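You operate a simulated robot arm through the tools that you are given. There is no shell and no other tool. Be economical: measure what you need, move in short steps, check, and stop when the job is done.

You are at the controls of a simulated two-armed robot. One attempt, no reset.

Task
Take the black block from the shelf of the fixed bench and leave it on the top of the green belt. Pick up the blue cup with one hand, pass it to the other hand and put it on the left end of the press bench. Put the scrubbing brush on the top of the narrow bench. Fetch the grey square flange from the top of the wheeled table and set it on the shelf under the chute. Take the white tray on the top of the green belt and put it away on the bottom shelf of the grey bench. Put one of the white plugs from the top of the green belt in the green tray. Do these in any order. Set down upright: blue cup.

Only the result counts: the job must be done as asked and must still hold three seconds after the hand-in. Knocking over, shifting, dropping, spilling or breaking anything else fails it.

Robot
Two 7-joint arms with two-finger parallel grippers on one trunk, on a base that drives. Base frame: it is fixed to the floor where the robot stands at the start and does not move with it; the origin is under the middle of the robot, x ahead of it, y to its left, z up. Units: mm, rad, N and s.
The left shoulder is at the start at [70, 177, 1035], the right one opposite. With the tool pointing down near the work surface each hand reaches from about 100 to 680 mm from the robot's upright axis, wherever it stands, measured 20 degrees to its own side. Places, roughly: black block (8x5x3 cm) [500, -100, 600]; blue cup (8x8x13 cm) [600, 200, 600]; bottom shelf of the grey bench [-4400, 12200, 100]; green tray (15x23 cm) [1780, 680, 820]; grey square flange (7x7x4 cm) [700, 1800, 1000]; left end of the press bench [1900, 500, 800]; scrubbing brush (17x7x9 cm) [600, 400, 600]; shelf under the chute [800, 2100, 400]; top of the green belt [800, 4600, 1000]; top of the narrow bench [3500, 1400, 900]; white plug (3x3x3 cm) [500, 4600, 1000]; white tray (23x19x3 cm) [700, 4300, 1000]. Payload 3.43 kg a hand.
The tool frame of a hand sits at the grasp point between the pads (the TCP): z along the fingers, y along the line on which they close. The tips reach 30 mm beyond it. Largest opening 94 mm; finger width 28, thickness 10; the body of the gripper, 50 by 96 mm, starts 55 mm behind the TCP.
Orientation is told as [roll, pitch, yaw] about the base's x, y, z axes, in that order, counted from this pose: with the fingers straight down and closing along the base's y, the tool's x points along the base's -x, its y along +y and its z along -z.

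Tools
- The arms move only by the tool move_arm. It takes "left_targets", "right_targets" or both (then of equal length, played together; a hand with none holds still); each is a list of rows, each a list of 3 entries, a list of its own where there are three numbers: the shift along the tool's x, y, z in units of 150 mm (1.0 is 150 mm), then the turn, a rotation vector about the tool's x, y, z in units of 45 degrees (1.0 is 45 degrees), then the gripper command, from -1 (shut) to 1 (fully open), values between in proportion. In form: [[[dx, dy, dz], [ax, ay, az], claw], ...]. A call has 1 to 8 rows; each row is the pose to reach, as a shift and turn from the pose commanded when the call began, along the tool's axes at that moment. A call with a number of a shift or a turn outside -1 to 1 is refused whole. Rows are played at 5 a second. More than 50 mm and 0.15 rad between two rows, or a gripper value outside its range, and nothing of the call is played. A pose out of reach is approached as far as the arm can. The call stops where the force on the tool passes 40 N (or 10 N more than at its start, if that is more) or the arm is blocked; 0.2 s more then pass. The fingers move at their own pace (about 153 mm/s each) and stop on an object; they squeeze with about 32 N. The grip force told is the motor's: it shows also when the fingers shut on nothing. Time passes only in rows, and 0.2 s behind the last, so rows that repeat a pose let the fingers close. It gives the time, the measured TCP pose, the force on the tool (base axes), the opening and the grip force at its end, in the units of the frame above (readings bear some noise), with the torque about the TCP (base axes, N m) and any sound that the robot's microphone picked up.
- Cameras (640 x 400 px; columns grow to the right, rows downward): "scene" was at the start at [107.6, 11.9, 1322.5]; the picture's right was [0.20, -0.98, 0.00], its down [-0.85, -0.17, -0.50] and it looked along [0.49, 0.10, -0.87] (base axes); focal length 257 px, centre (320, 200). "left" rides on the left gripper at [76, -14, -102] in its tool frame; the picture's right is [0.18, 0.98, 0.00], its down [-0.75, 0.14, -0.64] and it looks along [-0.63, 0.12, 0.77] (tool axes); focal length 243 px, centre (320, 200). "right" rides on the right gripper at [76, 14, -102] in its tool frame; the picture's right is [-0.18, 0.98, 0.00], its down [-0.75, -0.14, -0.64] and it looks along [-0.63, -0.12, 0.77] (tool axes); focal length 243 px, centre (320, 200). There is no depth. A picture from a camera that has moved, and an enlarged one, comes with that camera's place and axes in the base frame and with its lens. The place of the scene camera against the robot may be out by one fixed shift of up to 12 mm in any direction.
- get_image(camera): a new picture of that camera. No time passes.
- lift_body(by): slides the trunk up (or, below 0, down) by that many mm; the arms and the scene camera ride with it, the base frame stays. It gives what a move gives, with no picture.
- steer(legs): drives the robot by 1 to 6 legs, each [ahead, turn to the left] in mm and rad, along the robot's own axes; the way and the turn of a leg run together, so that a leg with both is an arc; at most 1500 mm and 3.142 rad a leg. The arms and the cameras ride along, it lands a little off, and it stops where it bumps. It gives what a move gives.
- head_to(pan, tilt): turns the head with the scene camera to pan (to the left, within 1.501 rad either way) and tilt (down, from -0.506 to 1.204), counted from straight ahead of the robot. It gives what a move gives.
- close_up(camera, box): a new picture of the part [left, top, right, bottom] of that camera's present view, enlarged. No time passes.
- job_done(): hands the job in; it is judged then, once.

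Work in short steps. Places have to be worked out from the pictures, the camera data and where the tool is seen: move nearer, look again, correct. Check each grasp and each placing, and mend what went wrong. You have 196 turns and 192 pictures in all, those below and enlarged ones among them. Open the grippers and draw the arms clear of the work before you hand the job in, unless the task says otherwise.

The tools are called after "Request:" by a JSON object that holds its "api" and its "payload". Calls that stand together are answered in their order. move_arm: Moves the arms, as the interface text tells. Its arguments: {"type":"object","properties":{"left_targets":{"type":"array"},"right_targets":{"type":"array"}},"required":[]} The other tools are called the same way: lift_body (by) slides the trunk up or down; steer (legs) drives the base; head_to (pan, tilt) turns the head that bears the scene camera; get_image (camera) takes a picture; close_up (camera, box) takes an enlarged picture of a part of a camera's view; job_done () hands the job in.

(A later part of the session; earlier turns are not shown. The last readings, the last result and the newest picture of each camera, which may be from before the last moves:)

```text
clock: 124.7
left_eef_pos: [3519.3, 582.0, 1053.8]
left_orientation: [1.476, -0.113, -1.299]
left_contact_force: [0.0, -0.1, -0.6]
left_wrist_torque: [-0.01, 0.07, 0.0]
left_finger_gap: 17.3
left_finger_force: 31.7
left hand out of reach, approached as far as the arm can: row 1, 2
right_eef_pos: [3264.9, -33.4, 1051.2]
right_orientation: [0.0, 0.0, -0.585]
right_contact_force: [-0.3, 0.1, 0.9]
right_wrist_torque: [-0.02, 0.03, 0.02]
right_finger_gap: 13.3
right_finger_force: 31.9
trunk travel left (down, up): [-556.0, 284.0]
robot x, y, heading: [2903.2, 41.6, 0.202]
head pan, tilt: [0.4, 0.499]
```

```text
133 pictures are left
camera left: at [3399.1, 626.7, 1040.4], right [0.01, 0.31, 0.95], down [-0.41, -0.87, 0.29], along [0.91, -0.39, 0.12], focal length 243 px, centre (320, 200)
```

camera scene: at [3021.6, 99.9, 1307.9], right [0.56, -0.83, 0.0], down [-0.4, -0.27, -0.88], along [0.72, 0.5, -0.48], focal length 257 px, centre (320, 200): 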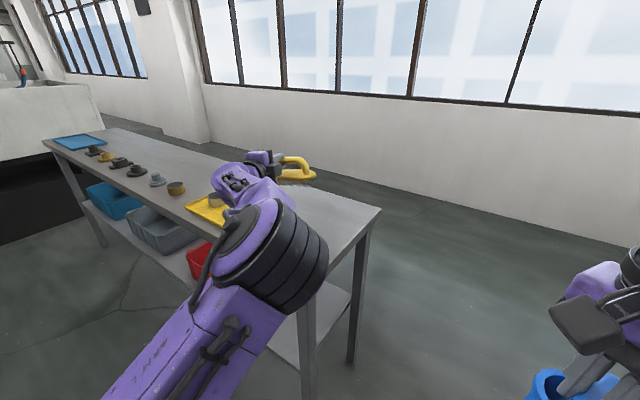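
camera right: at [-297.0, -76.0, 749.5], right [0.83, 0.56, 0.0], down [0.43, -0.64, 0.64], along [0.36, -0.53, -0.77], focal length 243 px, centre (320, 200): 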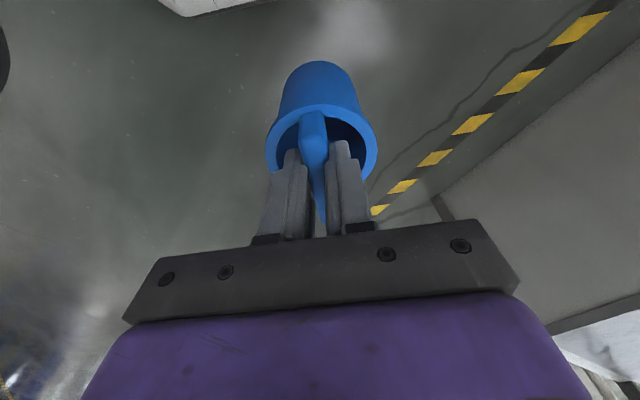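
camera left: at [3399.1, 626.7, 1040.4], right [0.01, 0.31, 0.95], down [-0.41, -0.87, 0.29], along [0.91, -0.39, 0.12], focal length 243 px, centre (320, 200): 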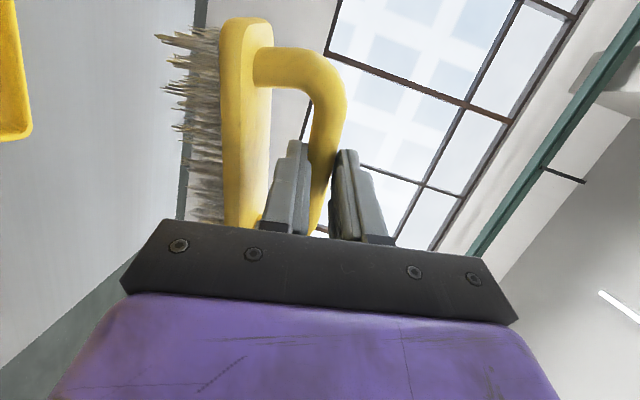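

The yellow tray reaches to y≈515, so the free strip is y 351–515. I'll lay the brush along x by approaching from the bench's end, facing +y, so I reroute there.

Request:
{"api": "steer", "payload": {"legs": [[-300, 0], [0, -0.408], [1370, 0], [0, 1.777]]}}

Request:
{"api": "get_image", "payload": {"camera": "scene"}}

Request:
{"api": "get_image", "payload": {"camera": "left"}}

```text
clock: 138.6
left_eef_pos: [3549.4, 413.5, 1054.1]
left_orientation: [1.475, -0.115, 0.073]
left_contact_force: [-0.1, -0.3, -2.3]
left_wrist_torque: [-0.08, 0.02, 0.0]
left_finger_gap: 17.5
left_finger_force: 32.2
right_eef_pos: [4102.5, 41.4, 1049.9]
right_orientation: [0.0, 0.001, 0.785]
right_contact_force: [0.7, -0.1, -0.9]
right_wrist_torque: [-0.02, 0.0, -0.01]
right_finger_gap: 13.1
right_finger_force: 31.9
trunk travel left (down, up): [-556.0, 284.0]
robot x, y, heading: [3957.6, -294.9, 1.567]
head pan, tilt: [0.4, 0.499]
```

```text
132 pictures are left
camera scene: at [3914.6, -163.7, 1307.9], right [0.92, 0.39, 0.0], down [0.19, -0.44, -0.88], along [-0.34, 0.81, -0.48], focal length 257 px, centre (320, 200)
```

scene: 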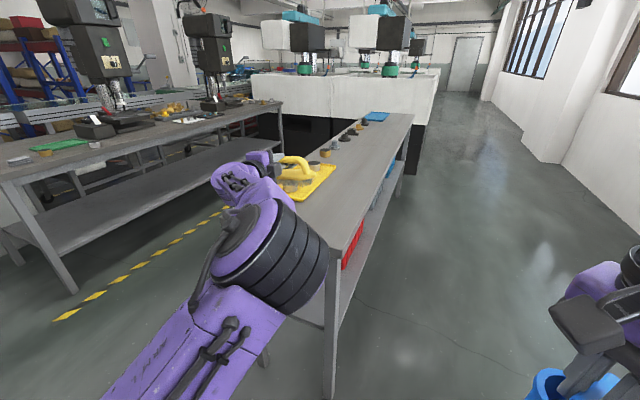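

```text
131 pictures are left
camera left: at [3481.8, 305.7, 1041.1], right [-0.3, 0.07, 0.95], down [0.77, -0.57, 0.29], along [0.56, 0.82, 0.12], focal length 243 px, centre (320, 200)
```

left: 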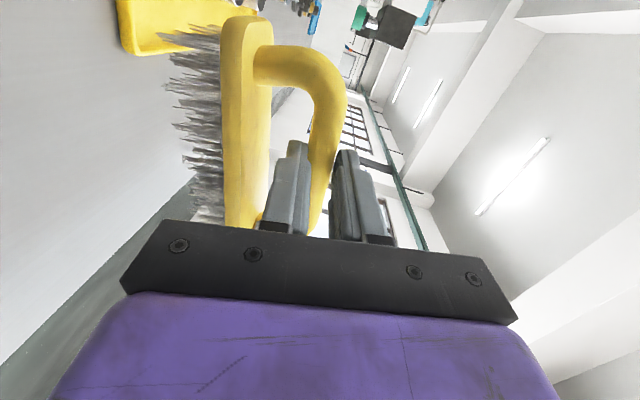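

The brush now lies along x above the free end, with the tray edge at y≈525. I go forward 22 mm and lower 75 mm.

Request:
{"api": "steer", "payload": {"legs": [[22, 0]]}}

Request:
{"api": "lift_body", "payload": {"by": -72}}

Request:
{"api": "get_image", "payload": {"camera": "left"}}

Request:
{"api": "close_up", "payload": {"camera": "scene", "box": [200, 100, 400, 225]}}

```text
clock: 139.4
left_eef_pos: [3549.7, 434.8, 1055.2]
left_orientation: [1.478, -0.115, 0.073]
left_contact_force: [-0.3, 0.0, -0.5]
left_wrist_torque: [-0.06, 0.05, 0.01]
left_finger_gap: 17.6
left_finger_force: 32.4
right_eef_pos: [4101.3, 61.4, 1050.0]
right_orientation: [0.001, 0.0, 0.785]
right_contact_force: [0.0, 0.6, -1.0]
right_wrist_torque: [-0.01, 0.0, 0.02]
right_finger_gap: 13.3
right_finger_force: 31.8
trunk travel left (down, up): [-556.0, 284.0]
robot x, y, heading: [3957.8, -271.4, 1.571]
head pan, tilt: [0.4, 0.499]
```

```text
clock: 140.5
left_eef_pos: [3549.5, 435.1, 981.6]
left_orientation: [1.476, -0.116, 0.074]
left_contact_force: [-0.7, 0.1, -1.0]
left_wrist_torque: [-0.01, 0.01, -0.04]
left_finger_gap: 17.2
left_finger_force: 32.5
right_eef_pos: [4102.5, 62.8, 978.3]
right_orientation: [-0.002, 0.001, 0.785]
right_contact_force: [0.4, 0.0, -0.8]
right_wrist_torque: [-0.01, 0.01, 0.04]
right_finger_gap: 13.1
right_finger_force: 31.7
trunk travel left (down, up): [-484.0, 356.0]
robot x, y, heading: [3958.2, -275.4, 1.572]
head pan, tilt: [0.4, 0.499]
```

```text
130 pictures are left
camera left: at [3480.6, 326.8, 968.7], right [-0.3, 0.07, 0.95], down [0.77, -0.57, 0.29], along [0.56, 0.82, 0.12], focal length 243 px, centre (320, 200)
```

left: 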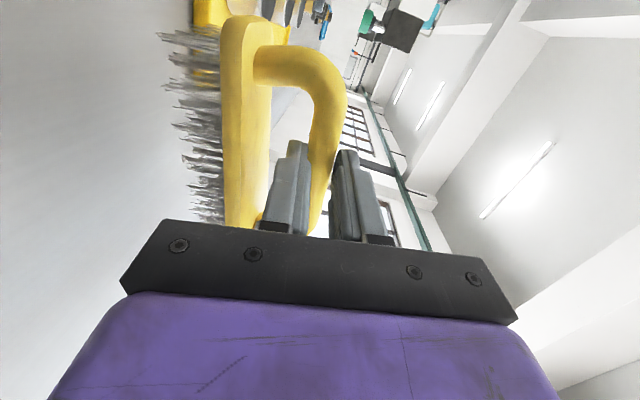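

```text
3.20 times, centred on (300, 162) of scene
camera zoom: at [3914.7, -142.2, 1236.0], right [0.92, 0.39, 0.0], down [0.19, -0.44, -0.88], along [-0.34, 0.81, -0.48], focal length 823 px, centre (384, 320)
```

zoom: 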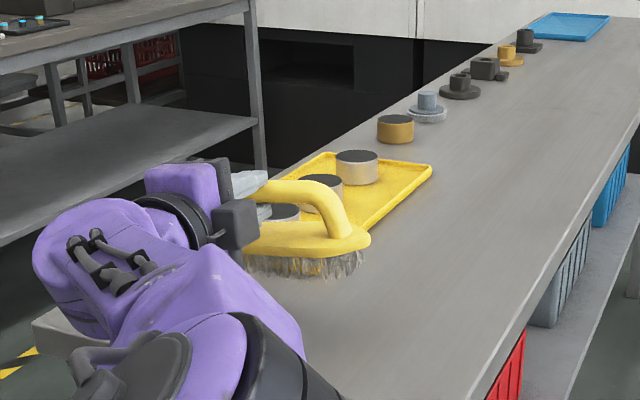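

It hangs over clear space in front of the tray. I lower gently until contact.

Request:
{"api": "lift_body", "payload": {"by": -12}}

Request:
{"api": "lift_body", "payload": {"by": -5}}

Request:
{"api": "lift_body", "payload": {"by": -4}}

Request:
{"api": "close_up", "payload": {"camera": "scene", "box": [200, 100, 400, 225]}}

```text
clock: 141.1
left_eef_pos: [3548.5, 435.2, 969.7]
left_orientation: [1.476, -0.115, 0.074]
left_contact_force: [0.5, 0.1, -0.4]
left_wrist_torque: [-0.04, 0.0, 0.01]
left_finger_gap: 17.3
left_finger_force: 31.7
right_eef_pos: [4102.5, 62.1, 966.8]
right_orientation: [0.0, 0.0, 0.786]
right_contact_force: [0.3, 0.2, -0.6]
right_wrist_torque: [0.01, 0.0, 0.01]
right_finger_gap: 13.2
right_finger_force: 31.8
trunk travel left (down, up): [-472.0, 368.0]
robot x, y, heading: [3958.6, -274.7, 1.574]
head pan, tilt: [0.4, 0.499]
```

```text
clock: 141.7
left_eef_pos: [3547.7, 435.6, 965.0]
left_orientation: [1.478, -0.115, 0.073]
left_contact_force: [-0.2, 0.1, -2.3]
left_wrist_torque: [-0.04, -0.01, 0.01]
left_finger_gap: 17.6
left_finger_force: 32.3
right_eef_pos: [4103.4, 62.9, 961.1]
right_orientation: [-0.001, 0.001, 0.787]
right_contact_force: [-0.2, -0.1, -0.9]
right_wrist_torque: [-0.01, -0.02, -0.01]
right_finger_gap: 13.2
right_finger_force: 32.2
trunk travel left (down, up): [-467.0, 373.0]
robot x, y, heading: [3958.5, -274.7, 1.567]
head pan, tilt: [0.4, 0.499]
```

```text
clock: 142.2
left_eef_pos: [3549.2, 434.8, 960.5]
left_orientation: [1.476, -0.116, 0.074]
left_contact_force: [0.5, 0.0, -1.4]
left_wrist_torque: [-0.02, 0.0, -0.03]
left_finger_gap: 17.3
left_finger_force: 31.8
right_eef_pos: [4102.5, 62.0, 958.4]
right_orientation: [0.001, 0.0, 0.786]
right_contact_force: [-0.4, -0.8, -1.1]
right_wrist_torque: [-0.03, 0.01, 0.0]
right_finger_gap: 13.4
right_finger_force: 32.1
trunk travel left (down, up): [-463.0, 377.0]
robot x, y, heading: [3958.7, -277.0, 1.573]
head pan, tilt: [0.4, 0.499]
```

```text
3.20 times, centred on (300, 162) of scene
camera zoom: at [3914.8, -142.2, 1214.9], right [0.92, 0.39, 0.0], down [0.19, -0.44, -0.88], along [-0.34, 0.81, -0.48], focal length 823 px, centre (384, 320)
```

zoom: 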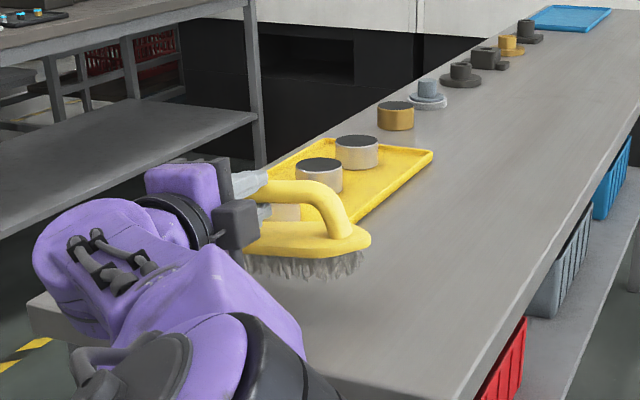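

No contact yet; I continue in small steps.

Request:
{"api": "lift_body", "payload": {"by": -7}}

Request:
{"api": "lift_body", "payload": {"by": -6}}

Request:
{"api": "lift_body", "payload": {"by": -6}}

Request:
{"api": "get_image", "payload": {"camera": "left"}}

```text
clock: 142.8
left_eef_pos: [3548.5, 434.9, 953.4]
left_orientation: [1.476, -0.115, 0.073]
left_contact_force: [0.3, -0.4, -1.3]
left_wrist_torque: [-0.02, 0.02, -0.04]
left_finger_gap: 17.2
left_finger_force: 31.9
right_eef_pos: [4103.3, 63.0, 951.2]
right_orientation: [0.002, 0.0, 0.785]
right_contact_force: [-0.3, 0.2, -0.2]
right_wrist_torque: [-0.01, -0.01, 0.03]
right_finger_gap: 13.0
right_finger_force: 32.5
trunk travel left (down, up): [-456.0, 384.0]
robot x, y, heading: [3957.8, -274.9, 1.568]
head pan, tilt: [0.4, 0.499]
```

```text
clock: 143.3
left_eef_pos: [3549.4, 434.3, 948.7]
left_orientation: [1.477, -0.116, 0.072]
left_contact_force: [-0.1, -0.3, -0.9]
left_wrist_torque: [-0.05, 0.01, 0.03]
left_finger_gap: 17.4
left_finger_force: 32.2
right_eef_pos: [4101.6, 63.8, 945.2]
right_orientation: [0.0, 0.0, 0.785]
right_contact_force: [-0.2, 0.4, -1.5]
right_wrist_torque: [0.01, 0.0, -0.01]
right_finger_gap: 12.8
right_finger_force: 31.7
trunk travel left (down, up): [-450.0, 390.0]
robot x, y, heading: [3960.0, -275.5, 1.572]
head pan, tilt: [0.4, 0.499]
```

```text
clock: 143.9
left_eef_pos: [3548.7, 434.5, 943.4]
left_orientation: [1.48, -0.116, 0.073]
left_contact_force: [-1.1, 1.8, 6.9]
left_wrist_torque: [0.19, 0.39, -0.07]
left_finger_gap: 17.3
left_finger_force: 31.8
right_eef_pos: [4102.7, 61.3, 938.3]
right_orientation: [0.001, 0.001, 0.785]
right_contact_force: [0.5, 0.2, -1.2]
right_wrist_torque: [0.01, -0.02, 0.04]
right_finger_gap: 13.1
right_finger_force: 31.9
trunk travel left (down, up): [-444.0, 396.0]
robot x, y, heading: [3958.4, -275.1, 1.571]
head pan, tilt: [0.4, 0.499]
```

```text
127 pictures are left
camera left: at [3481.3, 326.5, 930.6], right [-0.3, 0.07, 0.95], down [0.77, -0.57, 0.28], along [0.56, 0.82, 0.12], focal length 243 px, centre (320, 200)
```

left: 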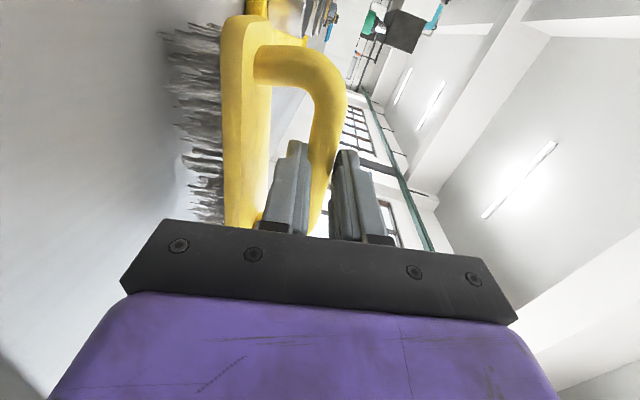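

Contact at 7 N. I lower 2 mm more, open to 36 mm so the lower finger stays inside the handle hole, then back off.

Request:
{"api": "lift_body", "payload": {"by": -2}}

Request:
{"api": "move_arm", "payload": {"left_targets": [[[0, 0, 0], [0, 0, 0], -0.4], [[0, 0, 0], [0, 0, 0], -0.24], [[0, 0, 0], [0, 0, 0], -0.24]]}}

Request:
{"api": "get_image", "payload": {"camera": "left"}}

Request:
{"api": "close_up", "payload": {"camera": "scene", "box": [200, 80, 400, 205]}}

```text
clock: 144.4
left_eef_pos: [3550.6, 435.5, 943.8]
left_orientation: [1.481, -0.113, 0.071]
left_contact_force: [-1.7, 4.3, 14.4]
left_wrist_torque: [0.45, 0.87, -0.19]
left_finger_gap: 17.2
left_finger_force: 31.8
right_eef_pos: [4103.7, 62.0, 937.0]
right_orientation: [0.005, 0.001, 0.785]
right_contact_force: [0.6, -0.6, -0.5]
right_wrist_torque: [-0.02, -0.01, -0.01]
right_finger_gap: 12.9
right_finger_force: 31.9
trunk travel left (down, up): [-442.0, 398.0]
robot x, y, heading: [3960.7, -273.6, 1.571]
head pan, tilt: [0.4, 0.499]
```

```text
clock: 145.2
left_eef_pos: [3548.8, 435.9, 940.9]
left_orientation: [1.478, -0.117, 0.073]
left_contact_force: [-0.4, -0.9, 0.7]
left_wrist_torque: [-0.01, 0.0, 0.0]
left_finger_gap: 35.6
left_finger_force: 0.0
right_eef_pos: [4102.4, 62.0, 936.2]
right_orientation: [0.002, 0.0, 0.785]
right_contact_force: [0.1, -0.4, -1.3]
right_wrist_torque: [0.01, 0.02, -0.02]
right_finger_gap: 13.1
right_finger_force: 32.6
trunk travel left (down, up): [-442.0, 398.0]
robot x, y, heading: [3952.6, -270.7, 1.573]
head pan, tilt: [0.4, 0.499]
```

```text
126 pictures are left
camera left: at [3480.9, 326.7, 926.6], right [-0.3, 0.07, 0.95], down [0.77, -0.57, 0.29], along [0.56, 0.82, 0.12], focal length 243 px, centre (320, 200)
```

left: 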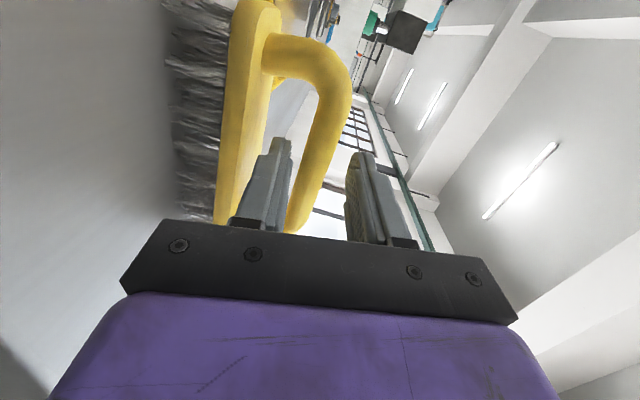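

```text
3.20 times, centred on (300, 142) of scene
camera zoom: at [3914.9, -142.3, 1194.0], right [0.92, 0.39, 0.0], down [0.19, -0.44, -0.88], along [-0.34, 0.81, -0.48], focal length 823 px, centre (384, 384)
```

zoom: 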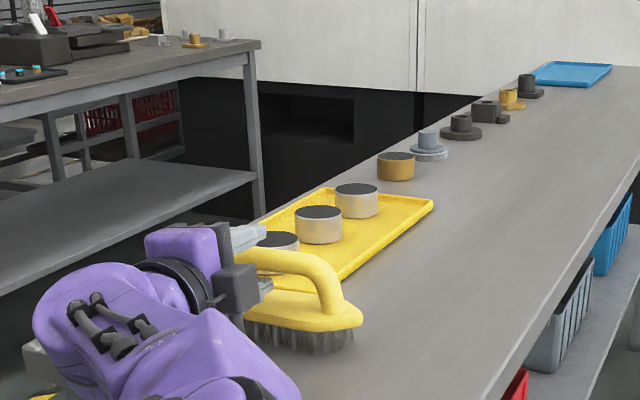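

The brush is standing on the bench. I back straight off.

Request:
{"api": "steer", "payload": {"legs": [[-250, 0]]}}

Request:
{"api": "close_up", "payload": {"camera": "scene", "box": [200, 80, 400, 205]}}

```text
clock: 147.0
left_eef_pos: [3547.3, 182.1, 940.6]
left_orientation: [1.478, -0.114, 0.076]
left_contact_force: [-0.2, 0.2, -0.8]
left_wrist_torque: [-0.04, -0.02, 0.02]
left_finger_gap: 35.6
left_finger_force: 0.0
right_eef_pos: [4101.7, -189.9, 936.7]
right_orientation: [0.001, -0.001, 0.787]
right_contact_force: [0.2, -0.1, -0.6]
right_wrist_torque: [0.03, 0.0, 0.01]
right_finger_gap: 13.4
right_finger_force: 32.3
trunk travel left (down, up): [-442.0, 398.0]
robot x, y, heading: [3956.2, -526.4, 1.574]
head pan, tilt: [0.4, 0.499]
```

```text
3.20 times, centred on (300, 142) of scene
camera zoom: at [3914.6, -395.2, 1194.1], right [0.92, 0.39, 0.0], down [0.19, -0.44, -0.88], along [-0.34, 0.81, -0.48], focal length 823 px, centre (384, 384)
```

zoom: 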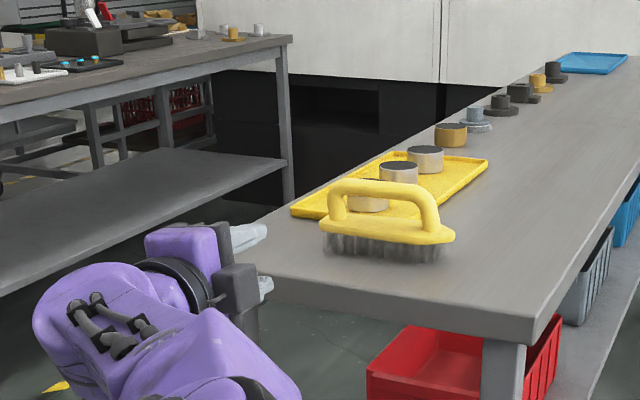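

The brush is placed. I raise the trunk and drive diagonally to face the press bench from its window side.

Request:
{"api": "lift_body", "payload": {"by": 300}}

Request:
{"api": "steer", "payload": {"legs": [[0, 1.046], [1450, 0], [0, 0.521]]}}

Request:
{"api": "head_to", "payload": {"pan": -0.2, "tilt": 0.6}}

Request:
{"api": "get_image", "payload": {"camera": "scene"}}

Request:
{"api": "get_image", "payload": {"camera": "right"}}

```text
clock: 150.0
left_eef_pos: [3548.3, 182.8, 1240.3]
left_orientation: [1.478, -0.118, 0.073]
left_contact_force: [-0.7, -0.3, 0.0]
left_wrist_torque: [0.01, 0.01, -0.02]
left_finger_gap: 35.5
left_finger_force: 0.1
right_eef_pos: [4102.6, -189.3, 1237.2]
right_orientation: [-0.001, 0.0, 0.786]
right_contact_force: [0.1, -0.3, -0.8]
right_wrist_torque: [-0.02, -0.02, 0.0]
right_finger_gap: 13.4
right_finger_force: 31.7
trunk travel left (down, up): [-742.0, 98.0]
robot x, y, heading: [3954.0, -524.7, 1.573]
head pan, tilt: [0.4, 0.499]
```

```text
clock: 161.3
left_eef_pos: [1994.8, -199.3, 1239.3]
left_orientation: [1.477, -0.116, 1.632]
left_contact_force: [0.4, 0.4, -0.3]
left_wrist_torque: [0.0, 0.02, 0.05]
left_finger_gap: 35.8
left_finger_force: 0.0
right_eef_pos: [2373.1, 351.1, 1237.4]
right_orientation: [0.002, -0.002, 2.345]
right_contact_force: [0.7, -0.3, -1.1]
right_wrist_torque: [0.02, 0.01, -0.02]
right_finger_gap: 13.3
right_finger_force: 31.5
trunk travel left (down, up): [-742.0, 98.0]
robot x, y, heading: [2714.0, 200.4, 3.128]
head pan, tilt: [0.4, 0.499]
```

```text
clock: 162.3
left_eef_pos: [1994.1, -199.4, 1240.0]
left_orientation: [1.477, -0.115, 1.633]
left_contact_force: [0.2, -0.4, 0.3]
left_wrist_torque: [0.02, -0.03, 0.0]
left_finger_gap: 35.6
left_finger_force: 0.0
right_eef_pos: [2372.3, 349.7, 1236.8]
right_orientation: [0.0, 0.0, 2.344]
right_contact_force: [-0.5, -0.2, -1.3]
right_wrist_torque: [-0.05, -0.01, -0.01]
right_finger_gap: 13.0
right_finger_force: 32.1
trunk travel left (down, up): [-742.0, 98.0]
robot x, y, heading: [2709.2, 201.5, 3.132]
head pan, tilt: [-0.201, 0.6]
```

```text
123 pictures are left
camera scene: at [2564.8, 219.8, 1484.9], right [0.21, 0.98, 0.0], down [0.55, -0.12, -0.83], along [-0.81, 0.17, -0.56], focal length 257 px, centre (320, 200)
```

scene: 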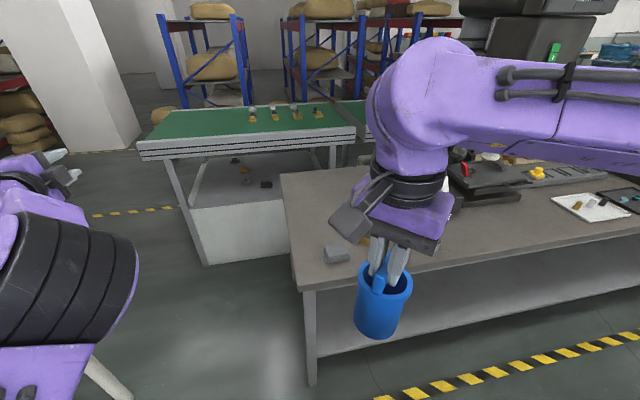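

```text
122 pictures are left
camera right: at [2416.6, 285.2, 1339.5], right [-0.83, -0.56, 0.0], down [-0.43, 0.64, 0.64], along [-0.36, 0.53, -0.77], focal length 243 px, centre (320, 200)
```

right: 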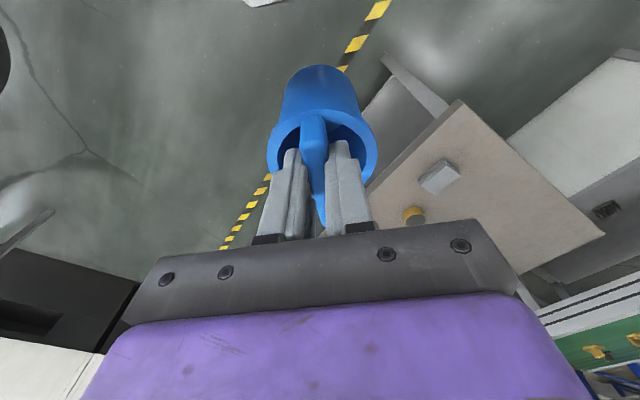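

The left end of the bench has a grey block at about (1957,406) and a yellow cylinder at about (1915,532). I'll set the cup at about (1830,415), so I drive 300 forward and extend the right arm.

Request:
{"api": "steer", "payload": {"legs": [[300, 0]]}}

Request:
{"api": "move_arm", "payload": {"right_targets": [[[-0.24, 0.14, 0], [0, 0, 0], -1], [[-0.48, 0.28, 0], [0, 0, 0], -1], [[-0.72, 0.43, 0], [0, 0, 0], -1]]}}

Request:
{"api": "move_arm", "payload": {"right_targets": [[[-0.24, 0.14, 0], [0, 0, 0], -1], [[-0.48, 0.28, 0], [0, 0, 0], -1], [[-0.72, 0.43, 0], [0, 0, 0], -1]]}}

Request:
{"api": "get_image", "payload": {"camera": "scene"}}

Request:
{"api": "get_image", "payload": {"camera": "right"}}

```text
clock: 164.4
left_eef_pos: [1692.5, -192.4, 1241.0]
left_orientation: [1.477, -0.115, 1.629]
left_contact_force: [-0.2, -0.3, 0.0]
left_wrist_torque: [0.01, -0.01, 0.0]
left_finger_gap: 35.5
left_finger_force: 0.0
right_eef_pos: [2074.9, 354.6, 1236.6]
right_orientation: [0.001, 0.0, 2.34]
right_contact_force: [0.3, 0.4, 0.0]
right_wrist_torque: [0.0, -0.06, -0.01]
right_finger_gap: 13.2
right_finger_force: 32.3
trunk travel left (down, up): [-742.0, 98.0]
robot x, y, heading: [2408.6, 206.8, 3.131]
head pan, tilt: [-0.201, 0.6]
```

```text
clock: 165.2
left_eef_pos: [1689.3, -193.2, 1237.8]
left_orientation: [1.475, -0.117, 1.63]
left_contact_force: [-0.1, 0.2, -0.3]
left_wrist_torque: [-0.01, -0.01, -0.01]
left_finger_gap: 35.5
left_finger_force: 0.1
right_eef_pos: [1949.8, 387.4, 1236.2]
right_orientation: [-0.001, 0.0, 2.342]
right_contact_force: [-0.3, -0.4, -1.2]
right_wrist_torque: [0.03, 0.01, 0.01]
right_finger_gap: 13.3
right_finger_force: 31.6
trunk travel left (down, up): [-742.0, 98.0]
robot x, y, heading: [2409.0, 207.3, 3.127]
head pan, tilt: [-0.201, 0.6]
```

```text
clock: 166.0
left_eef_pos: [1690.6, -191.7, 1238.6]
left_orientation: [1.475, -0.115, 1.631]
left_contact_force: [-0.3, 0.3, -0.9]
left_wrist_torque: [0.0, 0.0, 0.02]
left_finger_gap: 35.7
left_finger_force: 0.1
right_eef_pos: [1826.5, 421.0, 1233.3]
right_orientation: [0.0, 0.002, 2.341]
right_contact_force: [-0.8, 0.2, -0.6]
right_wrist_torque: [-0.01, -0.02, 0.0]
right_finger_gap: 13.3
right_finger_force: 32.0
trunk travel left (down, up): [-742.0, 98.0]
robot x, y, heading: [2411.3, 208.7, 3.126]
head pan, tilt: [-0.201, 0.6]
```

```text
121 pictures are left
camera scene: at [2261.7, 225.4, 1484.6], right [0.22, 0.98, 0.0], down [0.55, -0.12, -0.82], along [-0.8, 0.18, -0.57], focal length 257 px, centre (320, 200)
```

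scene: 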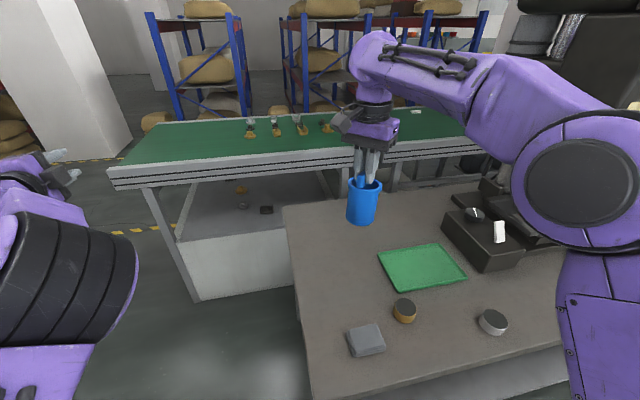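

```text
120 pictures are left
camera right: at [1870.8, 355.2, 1337.4], right [-0.83, -0.55, 0.0], down [-0.43, 0.64, 0.64], along [-0.35, 0.53, -0.77], focal length 243 px, centre (320, 200)
```

right: 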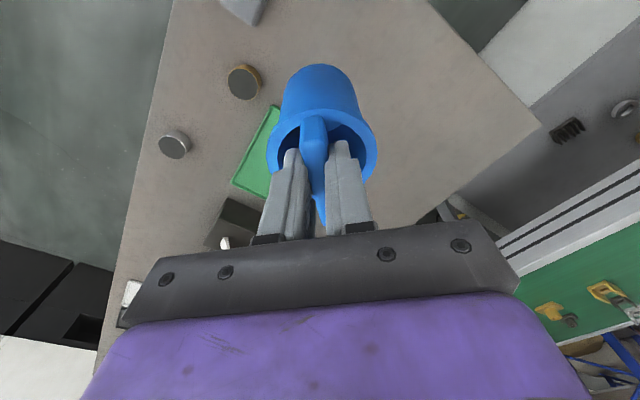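

The area is clear. I zoom to check the cup's tilt before lowering.

Request:
{"api": "close_up", "payload": {"camera": "scene", "box": [300, 130, 428, 240]}}

```text
3.64 times, centred on (364, 185) of scene
camera zoom: at [2261.7, 225.4, 1484.6], right [0.22, 0.98, 0.0], down [0.55, -0.12, -0.82], along [-0.8, 0.18, -0.57], focal length 936 px, centre (160, 254)
```

zoom: 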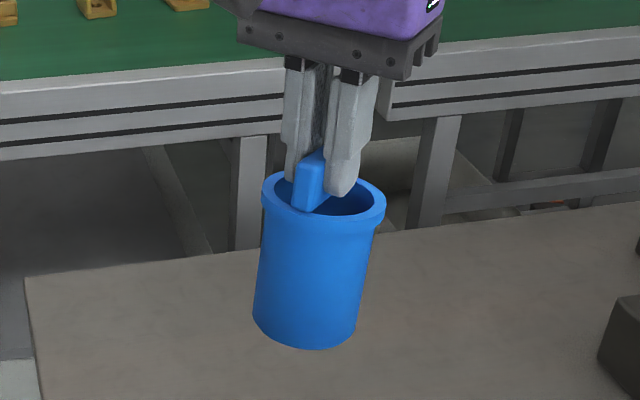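

The cup leans by about 5°. I correct it with a small wrist turn and lower 250 mm.

Request:
{"api": "move_arm", "payload": {"right_targets": [[[0, 0, 0], [0, -0.1, 0], -1], [[0, 0, 0], [0, -0.1, 0], -1]]}}

Request:
{"api": "lift_body", "payload": {"by": -250}}

Request:
{"api": "get_image", "payload": {"camera": "scene"}}

Request:
{"api": "get_image", "payload": {"camera": "right"}}

```text
clock: 166.6
left_eef_pos: [1691.7, -191.7, 1240.1]
left_orientation: [1.474, -0.115, 1.63]
left_contact_force: [0.3, 0.6, -0.6]
left_wrist_torque: [0.02, 0.01, 0.01]
left_finger_gap: 35.6
left_finger_force: 0.1
right_eef_pos: [1829.3, 420.9, 1236.4]
right_orientation: [0.0, -0.078, 2.341]
right_contact_force: [-0.3, 0.3, -1.1]
right_wrist_torque: [-0.01, -0.01, 0.0]
right_finger_gap: 12.9
right_finger_force: 32.6
trunk travel left (down, up): [-742.0, 98.0]
robot x, y, heading: [2407.3, 206.7, 3.127]
head pan, tilt: [-0.201, 0.6]
```

```text
clock: 169.1
left_eef_pos: [1692.3, -193.0, 990.8]
left_orientation: [1.477, -0.115, 1.629]
left_contact_force: [0.4, 0.1, 0.5]
left_wrist_torque: [-0.01, -0.03, 0.01]
left_finger_gap: 35.6
left_finger_force: 0.0
right_eef_pos: [1828.9, 419.7, 985.4]
right_orientation: [-0.001, -0.079, 2.341]
right_contact_force: [0.2, 0.1, -1.0]
right_wrist_torque: [0.01, -0.01, 0.0]
right_finger_gap: 13.3
right_finger_force: 32.6
trunk travel left (down, up): [-492.0, 348.0]
robot x, y, heading: [2407.7, 209.4, 3.121]
head pan, tilt: [-0.201, 0.6]
```

```text
118 pictures are left
camera scene: at [2264.2, 224.6, 1234.9], right [0.22, 0.98, 0.0], down [0.55, -0.12, -0.82], along [-0.81, 0.18, -0.57], focal length 257 px, centre (320, 200)
```

scene: 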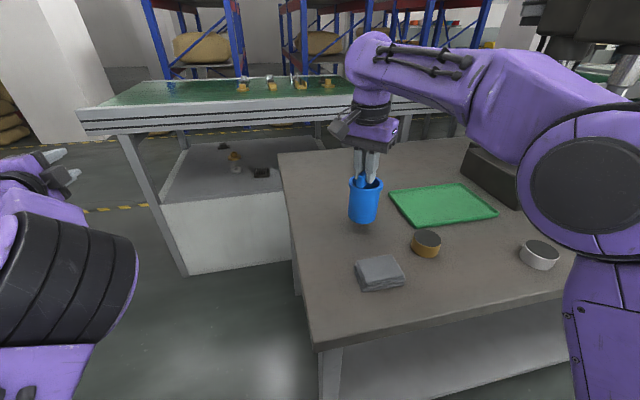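

```text
117 pictures are left
camera right: at [1878.8, 349.3, 1082.9], right [-0.83, -0.55, 0.02], down [-0.39, 0.6, 0.7], along [-0.4, 0.58, -0.71], focal length 243 px, centre (320, 200)
```

right: 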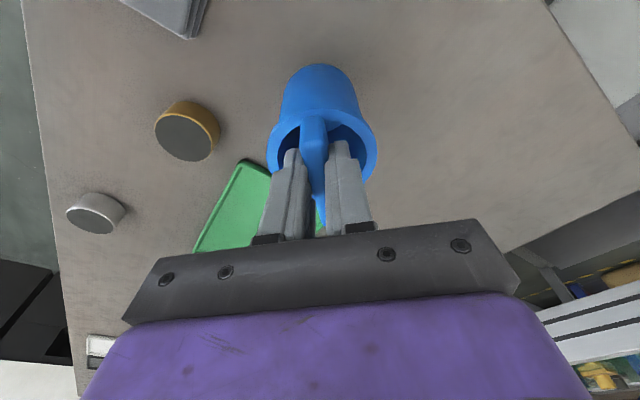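

The cup is just above the table. I lower stepwise until contact.

Request:
{"api": "lift_body", "payload": {"by": -12}}

Request:
{"api": "lift_body", "payload": {"by": -8}}

Request:
{"api": "lift_body", "payload": {"by": -6}}

Request:
{"api": "close_up", "payload": {"camera": "scene", "box": [300, 100, 428, 240]}}

```text
clock: 169.7
left_eef_pos: [1692.5, -192.5, 979.1]
left_orientation: [1.475, -0.114, 1.63]
left_contact_force: [-0.2, -0.2, 0.1]
left_wrist_torque: [0.01, -0.01, 0.03]
left_finger_gap: 35.5
left_finger_force: 0.1
right_eef_pos: [1829.8, 420.3, 974.2]
right_orientation: [0.004, -0.079, 2.341]
right_contact_force: [-0.4, 0.7, -0.6]
right_wrist_torque: [-0.01, -0.01, 0.02]
right_finger_gap: 13.0
right_finger_force: 31.7
trunk travel left (down, up): [-480.0, 360.0]
robot x, y, heading: [2406.9, 204.0, 3.124]
head pan, tilt: [-0.201, 0.6]
```

```text
clock: 170.3
left_eef_pos: [1693.0, -193.7, 970.2]
left_orientation: [1.476, -0.116, 1.632]
left_contact_force: [0.7, -0.3, -0.6]
left_wrist_torque: [-0.01, 0.0, -0.01]
left_finger_gap: 36.1
left_finger_force: 0.0
right_eef_pos: [1830.7, 420.4, 967.6]
right_orientation: [0.001, -0.078, 2.341]
right_contact_force: [0.0, 0.5, 0.0]
right_wrist_torque: [-0.01, 0.02, -0.01]
right_finger_gap: 13.0
right_finger_force: 31.4
trunk travel left (down, up): [-472.0, 368.0]
robot x, y, heading: [2410.4, 209.1, 3.122]
head pan, tilt: [-0.201, 0.6]
```

```text
clock: 170.9
left_eef_pos: [1690.7, -192.0, 963.9]
left_orientation: [1.475, -0.114, 1.629]
left_contact_force: [-0.5, 0.3, 0.4]
left_wrist_torque: [0.0, 0.0, 0.01]
left_finger_gap: 35.6
left_finger_force: 0.0
right_eef_pos: [1831.1, 419.9, 959.7]
right_orientation: [0.0, -0.078, 2.341]
right_contact_force: [0.6, -0.1, -1.7]
right_wrist_torque: [0.04, -0.03, 0.01]
right_finger_gap: 13.0
right_finger_force: 32.2
trunk travel left (down, up): [-466.0, 374.0]
robot x, y, heading: [2410.0, 205.9, 3.126]
head pan, tilt: [-0.201, 0.6]
```

```text
2.86 times, centred on (364, 170) of scene
camera zoom: at [2264.3, 224.6, 1208.9], right [0.22, 0.98, 0.0], down [0.55, -0.12, -0.83], along [-0.81, 0.18, -0.56], focal length 735 px, centre (194, 286)
```

zoom: 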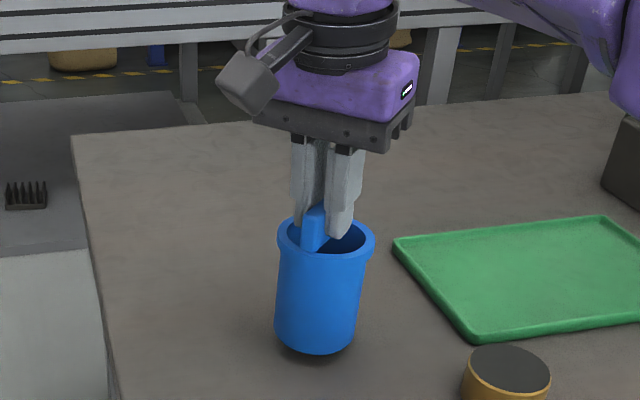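

Request:
{"api": "lift_body", "payload": {"by": -5}}

Request:
{"api": "lift_body", "payload": {"by": -5}}

Request:
{"api": "lift_body", "payload": {"by": -5}}

Request:
{"api": "close_up", "payload": {"camera": "scene", "box": [300, 100, 428, 240]}}

```text
clock: 171.4
left_eef_pos: [1691.8, -193.3, 957.7]
left_orientation: [1.476, -0.113, 1.631]
left_contact_force: [0.1, -0.6, -0.3]
left_wrist_torque: [-0.02, -0.01, 0.01]
left_finger_gap: 35.6
left_finger_force: 0.1
right_eef_pos: [1830.6, 420.5, 955.1]
right_orientation: [-0.001, -0.079, 2.34]
right_contact_force: [0.2, -0.3, -1.1]
right_wrist_torque: [-0.05, -0.02, 0.02]
right_finger_gap: 13.2
right_finger_force: 31.7
trunk travel left (down, up): [-461.0, 379.0]
robot x, y, heading: [2411.1, 209.2, 3.125]
head pan, tilt: [-0.201, 0.6]
```

```text
clock: 171.9
left_eef_pos: [1691.9, -192.4, 952.9]
left_orientation: [1.477, -0.117, 1.629]
left_contact_force: [0.4, -0.3, -0.6]
left_wrist_torque: [-0.02, 0.01, 0.03]
left_finger_gap: 35.6
left_finger_force: 0.0
right_eef_pos: [1830.7, 420.8, 949.4]
right_orientation: [0.0, -0.079, 2.34]
right_contact_force: [-0.4, -0.1, 3.3]
right_wrist_torque: [0.1, 0.17, -0.02]
right_finger_gap: 12.9
right_finger_force: 32.0
trunk travel left (down, up): [-456.0, 384.0]
robot x, y, heading: [2408.5, 203.2, 3.125]
head pan, tilt: [-0.201, 0.6]
```

```text
clock: 172.5
left_eef_pos: [1695.7, -194.1, 950.0]
left_orientation: [1.477, -0.116, 1.628]
left_contact_force: [1.0, 0.3, -0.7]
left_wrist_torque: [0.0, 0.03, 0.01]
left_finger_gap: 35.6
left_finger_force: 0.0
right_eef_pos: [1833.0, 417.6, 949.3]
right_orientation: [0.006, -0.084, 2.341]
right_contact_force: [-0.2, -2.5, 23.3]
right_wrist_torque: [0.48, 0.48, 0.04]
right_finger_gap: 13.4
right_finger_force: 31.5
trunk travel left (down, up): [-451.0, 389.0]
robot x, y, heading: [2408.5, 204.7, 3.125]
head pan, tilt: [-0.201, 0.6]
```

```text
2.86 times, centred on (364, 170) of scene
camera zoom: at [2267.4, 222.9, 1194.6], right [0.22, 0.98, 0.0], down [0.55, -0.12, -0.83], along [-0.81, 0.18, -0.56], focal length 735 px, centre (194, 286)
```

zoom: 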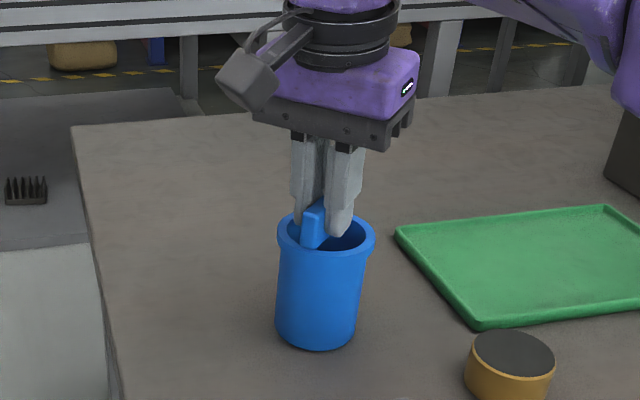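

It is on the table at 23 N. I ease up 3 mm, open partly inside the mouth and then raise.

Request:
{"api": "lift_body", "payload": {"by": 3}}

Request:
{"api": "move_arm", "payload": {"right_targets": [[[0, 0, 0], [0, 0, 0], -0.5], [[0, 0, 0], [0, 0, 0], -0.3], [[0, 0, 0], [0, 0, 0], -0.3]]}}

Request:
{"api": "close_up", "payload": {"camera": "scene", "box": [300, 100, 428, 240]}}

```text
clock: 173.0
left_eef_pos: [1691.7, -194.3, 952.3]
left_orientation: [1.477, -0.115, 1.631]
left_contact_force: [0.8, 0.2, -0.1]
left_wrist_torque: [0.02, 0.02, 0.01]
left_finger_gap: 35.5
left_finger_force: 0.0
right_eef_pos: [1831.8, 419.2, 950.1]
right_orientation: [0.003, -0.081, 2.341]
right_contact_force: [1.9, -3.5, 14.0]
right_wrist_torque: [-0.02, 0.08, 0.07]
right_finger_gap: 13.4
right_finger_force: 31.0
trunk travel left (down, up): [-454.0, 386.0]
robot x, y, heading: [2407.8, 202.9, 3.127]
head pan, tilt: [-0.201, 0.6]
```

```text
clock: 173.8
left_eef_pos: [1692.3, -192.3, 952.4]
left_orientation: [1.477, -0.117, 1.629]
left_contact_force: [-0.5, 0.2, -0.9]
left_wrist_torque: [0.04, 0.03, -0.01]
left_finger_gap: 35.4
left_finger_force: 0.1
right_eef_pos: [1830.8, 420.3, 948.2]
right_orientation: [0.0, -0.079, 2.34]
right_contact_force: [-0.3, 0.1, -0.6]
right_wrist_torque: [-0.04, -0.02, 0.03]
right_finger_gap: 32.7
right_finger_force: 0.0
trunk travel left (down, up): [-454.0, 386.0]
robot x, y, heading: [2410.0, 207.8, 3.128]
head pan, tilt: [-0.201, 0.6]
```

```text
2.86 times, centred on (364, 170) of scene
camera zoom: at [2264.2, 224.5, 1196.9], right [0.22, 0.98, 0.0], down [0.55, -0.12, -0.82], along [-0.81, 0.18, -0.57], focal length 735 px, centre (194, 286)
```

zoom: 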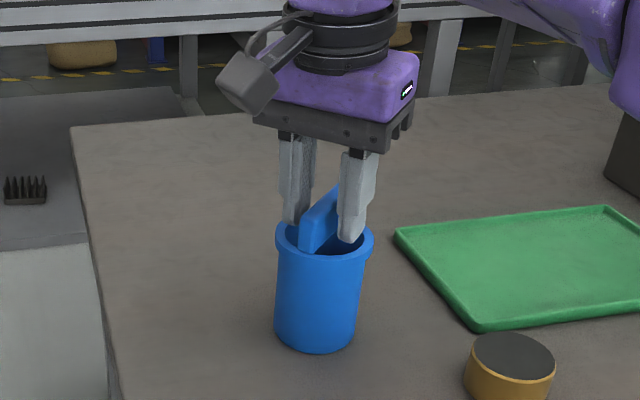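

The cup stands free. I raise the trunk, then back away.

Request:
{"api": "lift_body", "payload": {"by": 150}}

Request:
{"api": "get_image", "payload": {"camera": "scene"}}

```text
clock: 175.6
left_eef_pos: [1690.7, -190.6, 1101.5]
left_orientation: [1.478, -0.115, 1.631]
left_contact_force: [0.3, 0.2, 0.0]
left_wrist_torque: [-0.01, -0.03, 0.0]
left_finger_gap: 35.7
left_finger_force: 0.1
right_eef_pos: [1831.1, 419.7, 1099.0]
right_orientation: [0.0, -0.078, 2.34]
right_contact_force: [-1.2, -0.6, 0.4]
right_wrist_torque: [0.0, -0.01, 0.01]
right_finger_gap: 33.0
right_finger_force: 0.0
trunk travel left (down, up): [-604.0, 236.0]
robot x, y, heading: [2406.9, 204.3, 3.128]
head pan, tilt: [-0.201, 0.6]
```

```text
113 pictures are left
camera scene: at [2263.9, 224.5, 1346.8], right [0.22, 0.98, 0.0], down [0.55, -0.12, -0.82], along [-0.81, 0.18, -0.57], focal length 257 px, centre (320, 200)
```

scene: 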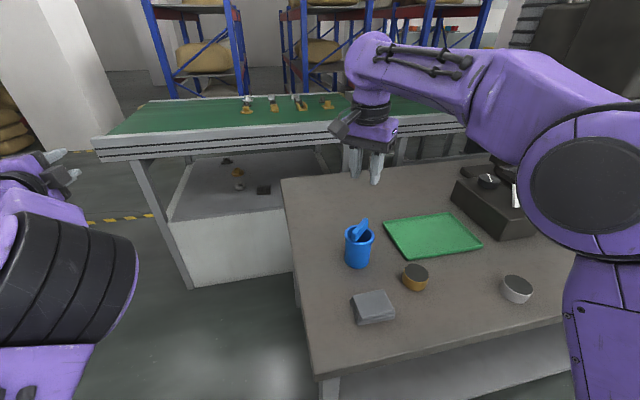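

The cup is upright on the bench. I retract the right arm and back out the way I came.

Request:
{"api": "move_arm", "payload": {"right_targets": [[[0.24, -0.14, -0.02], [0, 0.05, 0], -0.3], [[0.48, -0.28, -0.04], [0, 0.1, 0], -0.3], [[0.72, -0.43, -0.06], [0, 0.1, 0], -0.3]]}}

Request:
{"api": "move_arm", "payload": {"right_targets": [[[0.24, -0.14, 0], [0, 0, 0], 0.5], [[0.48, -0.28, 0], [0, 0, 0], 1], [[0.72, -0.43, 0], [0, 0, 0], 1]]}}

Request:
{"api": "steer", "payload": {"legs": [[-150, 0], [0, 1.571], [1290, 0], [0, 1.571], [-690, 0]]}}

Request:
{"api": "head_to", "payload": {"pan": 1.3, "tilt": 0.4}}

Request:
{"api": "get_image", "payload": {"camera": "scene"}}

```text
clock: 176.3
left_eef_pos: [1692.6, -189.5, 1105.1]
left_orientation: [1.478, -0.111, 1.628]
left_contact_force: [0.5, 0.5, -0.1]
left_wrist_torque: [0.01, 0.01, 0.04]
left_finger_gap: 35.5
left_finger_force: 0.0
right_eef_pos: [1954.7, 390.9, 1098.8]
right_orientation: [0.003, 0.002, 2.34]
right_contact_force: [0.4, 0.2, -0.4]
right_wrist_torque: [-0.03, 0.01, -0.01]
right_finger_gap: 32.8
right_finger_force: 0.0
trunk travel left (down, up): [-604.0, 236.0]
robot x, y, heading: [2412.2, 205.8, 3.121]
head pan, tilt: [-0.201, 0.6]
```

```text
clock: 177.2
left_eef_pos: [1694.9, -192.7, 1102.8]
left_orientation: [1.476, -0.116, 1.631]
left_contact_force: [0.1, -1.4, -0.4]
left_wrist_torque: [-0.01, 0.0, -0.01]
left_finger_gap: 35.9
left_finger_force: 0.0
right_eef_pos: [2074.6, 353.0, 1099.7]
right_orientation: [0.001, -0.002, 2.341]
right_contact_force: [0.3, 0.5, -0.1]
right_wrist_torque: [-0.01, 0.02, -0.05]
right_finger_gap: 94.3
right_finger_force: 0.2
trunk travel left (down, up): [-604.0, 236.0]
robot x, y, heading: [2408.8, 205.3, 3.125]
head pan, tilt: [-0.201, 0.6]
```

```text
clock: 195.6
left_eef_pos: [2573.6, -672.2, 1101.7]
left_orientation: [1.476, -0.115, -1.519]
left_contact_force: [-0.5, 0.8, 0.6]
left_wrist_torque: [-0.02, -0.02, 0.02]
left_finger_gap: 35.7
left_finger_force: 0.1
right_eef_pos: [2187.2, -1217.5, 1098.6]
right_orientation: [0.001, 0.0, -0.809]
right_contact_force: [-0.6, -0.6, 1.2]
right_wrist_torque: [-0.03, 0.0, -0.02]
right_finger_gap: 94.1
right_finger_force: 0.0
trunk travel left (down, up): [-604.0, 236.0]
robot x, y, heading: [1853.3, -1067.4, -0.023]
head pan, tilt: [-0.201, 0.6]
```

```text
clock: 197.2
left_eef_pos: [2572.4, -672.3, 1102.3]
left_orientation: [1.476, -0.116, -1.518]
left_contact_force: [0.3, 0.3, -0.2]
left_wrist_torque: [-0.01, -0.03, 0.02]
left_finger_gap: 35.6
left_finger_force: 0.1
right_eef_pos: [2188.0, -1216.3, 1098.4]
right_orientation: [0.002, 0.0, -0.809]
right_contact_force: [0.1, -0.3, 0.3]
right_wrist_torque: [-0.03, -0.03, -0.02]
right_finger_gap: 94.1
right_finger_force: 0.1
trunk travel left (down, up): [-604.0, 236.0]
robot x, y, heading: [1853.8, -1067.3, -0.024]
head pan, tilt: [1.3, 0.4]
```

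```text
112 pictures are left
camera scene: at [1922.4, -980.6, 1365.1], right [0.96, -0.29, 0.0], down [-0.11, -0.37, -0.92], along [0.27, 0.88, -0.39], focal length 257 px, centre (320, 200)
```

scene: 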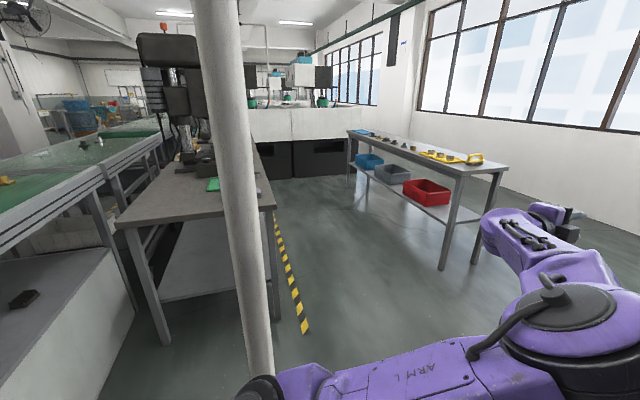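

The left hand would pass close to the pole when reversing, so I first fold the left arm back to its compact fingers-down pose.

Request:
{"api": "move_arm", "payload": {"left_targets": [[[-0.05, 0, -0.13], [0.097, 0.097, -0.106], 0.5], [[-0.1, 0, -0.26], [0.193, 0.193, -0.212], 1], [[-0.15, 0, -0.39], [0.29, 0.29, -0.318], 1], [[-0.2, 0, -0.52], [0.386, 0.386, -0.424], 1], [[-0.25, 0, -0.65], [0.483, 0.483, -0.53], 1]]}}

Request:
{"api": "move_arm", "payload": {"left_targets": [[[0, 0, 0], [0.097, 0.097, -0.106], 1], [[0, 0, 0], [0.193, 0.193, -0.212], 1], [[0, 0, 0], [0.29, 0.29, -0.318], 1], [[0, 0, 0], [0.386, 0.386, -0.424], 1], [[0, 0, 0], [0.483, 0.483, -0.53], 1]]}}

Request:
{"api": "move_arm", "payload": {"left_targets": [[[0, 0, 0], [0.097, 0.097, -0.106], 1], [[0, 0, 0], [0.193, 0.193, -0.212], 1], [[0, 0, 0], [0.29, 0.29, -0.318], 1], [[0, 0, 0], [0.386, 0.386, -0.424], 1], [[0, 0, 0], [0.483, 0.483, -0.53], 1]]}}

Request:
{"api": "get_image", "payload": {"camera": "scene"}}

```text
clock: 197.9
left_eef_pos: [2524.8, -673.3, 970.1]
left_orientation: [1.01, -0.225, -1.194]
left_contact_force: [0.2, 0.0, -0.2]
left_wrist_torque: [-0.03, 0.02, -0.01]
left_finger_gap: 93.9
left_finger_force: 0.0
right_eef_pos: [2189.0, -1216.9, 1098.9]
right_orientation: [0.0, 0.0, -0.807]
right_contact_force: [0.2, -0.1, 0.0]
right_wrist_torque: [0.0, 0.03, 0.0]
right_finger_gap: 93.9
right_finger_force: 0.1
trunk travel left (down, up): [-604.0, 236.0]
robot x, y, heading: [1851.1, -1069.6, -0.021]
head pan, tilt: [1.3, 0.4]
stopped in row 3 (left hand): the arm was blocked; the commanded pose is now the measured one
```

```text
clock: 199.1
left_eef_pos: [2523.5, -676.3, 970.5]
left_orientation: [0.492, -0.228, -0.623]
left_contact_force: [-0.7, -0.3, -0.3]
left_wrist_torque: [-0.01, 0.01, 0.01]
left_finger_gap: 94.0
left_finger_force: 0.1
right_eef_pos: [2186.8, -1216.3, 1099.8]
right_orientation: [-0.001, 0.0, -0.806]
right_contact_force: [0.2, 0.7, -0.3]
right_wrist_torque: [-0.04, -0.01, 0.01]
right_finger_gap: 93.9
right_finger_force: 0.2
trunk travel left (down, up): [-604.0, 236.0]
robot x, y, heading: [1854.2, -1066.8, -0.022]
head pan, tilt: [1.3, 0.4]
```

```text
clock: 200.3
left_eef_pos: [2519.9, -671.3, 971.7]
left_orientation: [0.047, 0.027, -0.124]
left_contact_force: [0.1, 0.9, 0.8]
left_wrist_torque: [-0.02, 0.01, -0.01]
left_finger_gap: 93.8
left_finger_force: 0.1
left hand out of reach, approached as far as the arm can: row 5
right_eef_pos: [2188.4, -1215.3, 1099.7]
right_orientation: [-0.001, 0.001, -0.808]
right_contact_force: [-0.7, 0.1, -0.1]
right_wrist_torque: [-0.04, 0.03, 0.02]
right_finger_gap: 94.0
right_finger_force: 0.1
trunk travel left (down, up): [-604.0, 236.0]
robot x, y, heading: [1849.9, -1067.8, -0.019]
head pan, tilt: [1.3, 0.4]
```

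```text
111 pictures are left
camera scene: at [1923.4, -978.7, 1365.0], right [0.96, -0.29, 0.0], down [-0.11, -0.37, -0.92], along [0.27, 0.88, -0.39], focal length 257 px, centre (320, 200)
```

scene: 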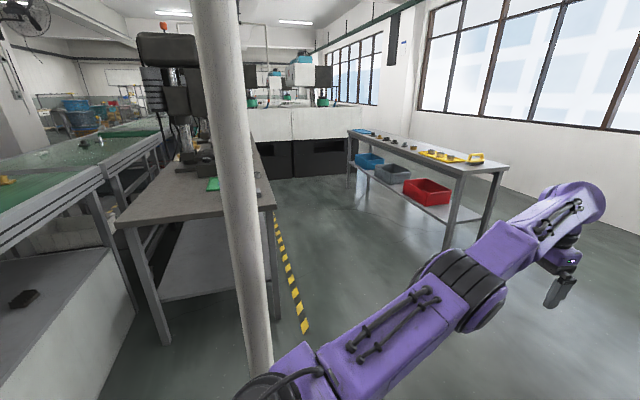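

The left hand is fingers-down. I pull it in close.

Request:
{"api": "move_arm", "payload": {"left_targets": [[[0.23, -0.11, 0], [0, 0, -0.06], 1], [[0.46, -0.22, 0], [0, 0, -0.12], 1], [[0.69, -0.325, 0], [0, 0, -0.12], 1]]}}

Request:
{"api": "move_arm", "payload": {"left_targets": [[[0.23, -0.11, 0], [0, 0, 0], 1], [[0.46, -0.22, 0], [0, 0, 0], 1], [[0.69, -0.325, 0], [0, 0, 0], 1]]}}

Request:
{"api": "move_arm", "payload": {"left_targets": [[[0.23, -0.11, 0], [0, 0, 0], 1], [[0.46, -0.22, 0], [0, 0, 0], 1], [[0.69, -0.325, 0], [0, 0, 0], 1]]}}

Request:
{"api": "get_image", "payload": {"camera": "scene"}}

```text
clock: 201.1
left_eef_pos: [2409.3, -709.7, 974.8]
left_orientation: [0.056, 0.021, -0.033]
left_contact_force: [-0.7, -0.9, 0.9]
left_wrist_torque: [0.03, 0.0, 0.05]
left_finger_gap: 93.8
left_finger_force: 0.1
right_eef_pos: [2185.2, -1216.6, 1099.5]
right_orientation: [0.005, -0.001, -0.808]
right_contact_force: [0.1, 0.0, 0.6]
right_wrist_torque: [0.01, -0.04, -0.01]
right_finger_gap: 94.1
right_finger_force: 0.0
trunk travel left (down, up): [-604.0, 236.0]
robot x, y, heading: [1852.6, -1069.4, -0.018]
head pan, tilt: [1.3, 0.4]
```

```text
clock: 201.9
left_eef_pos: [2304.2, -754.2, 974.0]
left_orientation: [0.055, 0.019, -0.031]
left_contact_force: [0.0, -0.4, 0.4]
left_wrist_torque: [0.0, 0.03, 0.01]
left_finger_gap: 94.0
left_finger_force: 0.1
right_eef_pos: [2186.3, -1217.2, 1098.8]
right_orientation: [0.001, 0.001, -0.808]
right_contact_force: [-0.6, -0.1, -0.6]
right_wrist_torque: [0.0, -0.02, 0.03]
right_finger_gap: 94.1
right_finger_force: 0.0
trunk travel left (down, up): [-604.0, 236.0]
robot x, y, heading: [1849.8, -1068.3, -0.025]
head pan, tilt: [1.3, 0.4]
```

```text
clock: 202.7
left_eef_pos: [2258.2, -768.2, 941.9]
left_orientation: [0.035, 0.026, -0.024]
left_contact_force: [-0.8, -0.9, -1.4]
left_wrist_torque: [0.03, -0.02, 0.02]
left_finger_gap: 94.0
left_finger_force: 0.0
left hand out of reach, approached as far as the arm can: row 2, 3
right_eef_pos: [2187.8, -1217.7, 1099.6]
right_orientation: [0.001, 0.0, -0.807]
right_contact_force: [0.2, 0.0, 0.1]
right_wrist_torque: [-0.01, -0.01, -0.06]
right_finger_gap: 94.0
right_finger_force: 0.1
trunk travel left (down, up): [-604.0, 236.0]
robot x, y, heading: [1855.1, -1065.1, -0.023]
head pan, tilt: [1.3, 0.4]
```

```text
110 pictures are left
camera scene: at [1922.2, -981.6, 1365.2], right [0.96, -0.29, 0.0], down [-0.11, -0.37, -0.92], along [0.27, 0.88, -0.39], focal length 257 px, centre (320, 200)
```

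scene: 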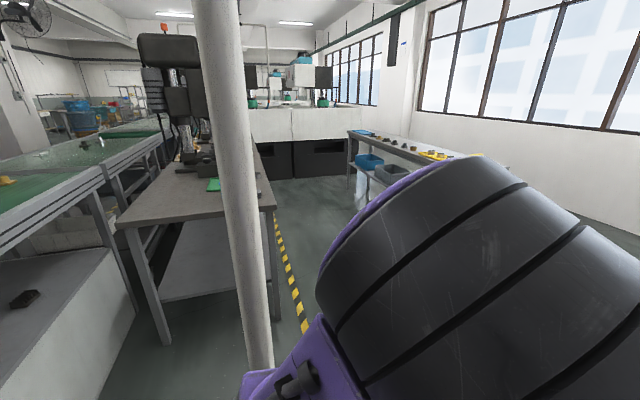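

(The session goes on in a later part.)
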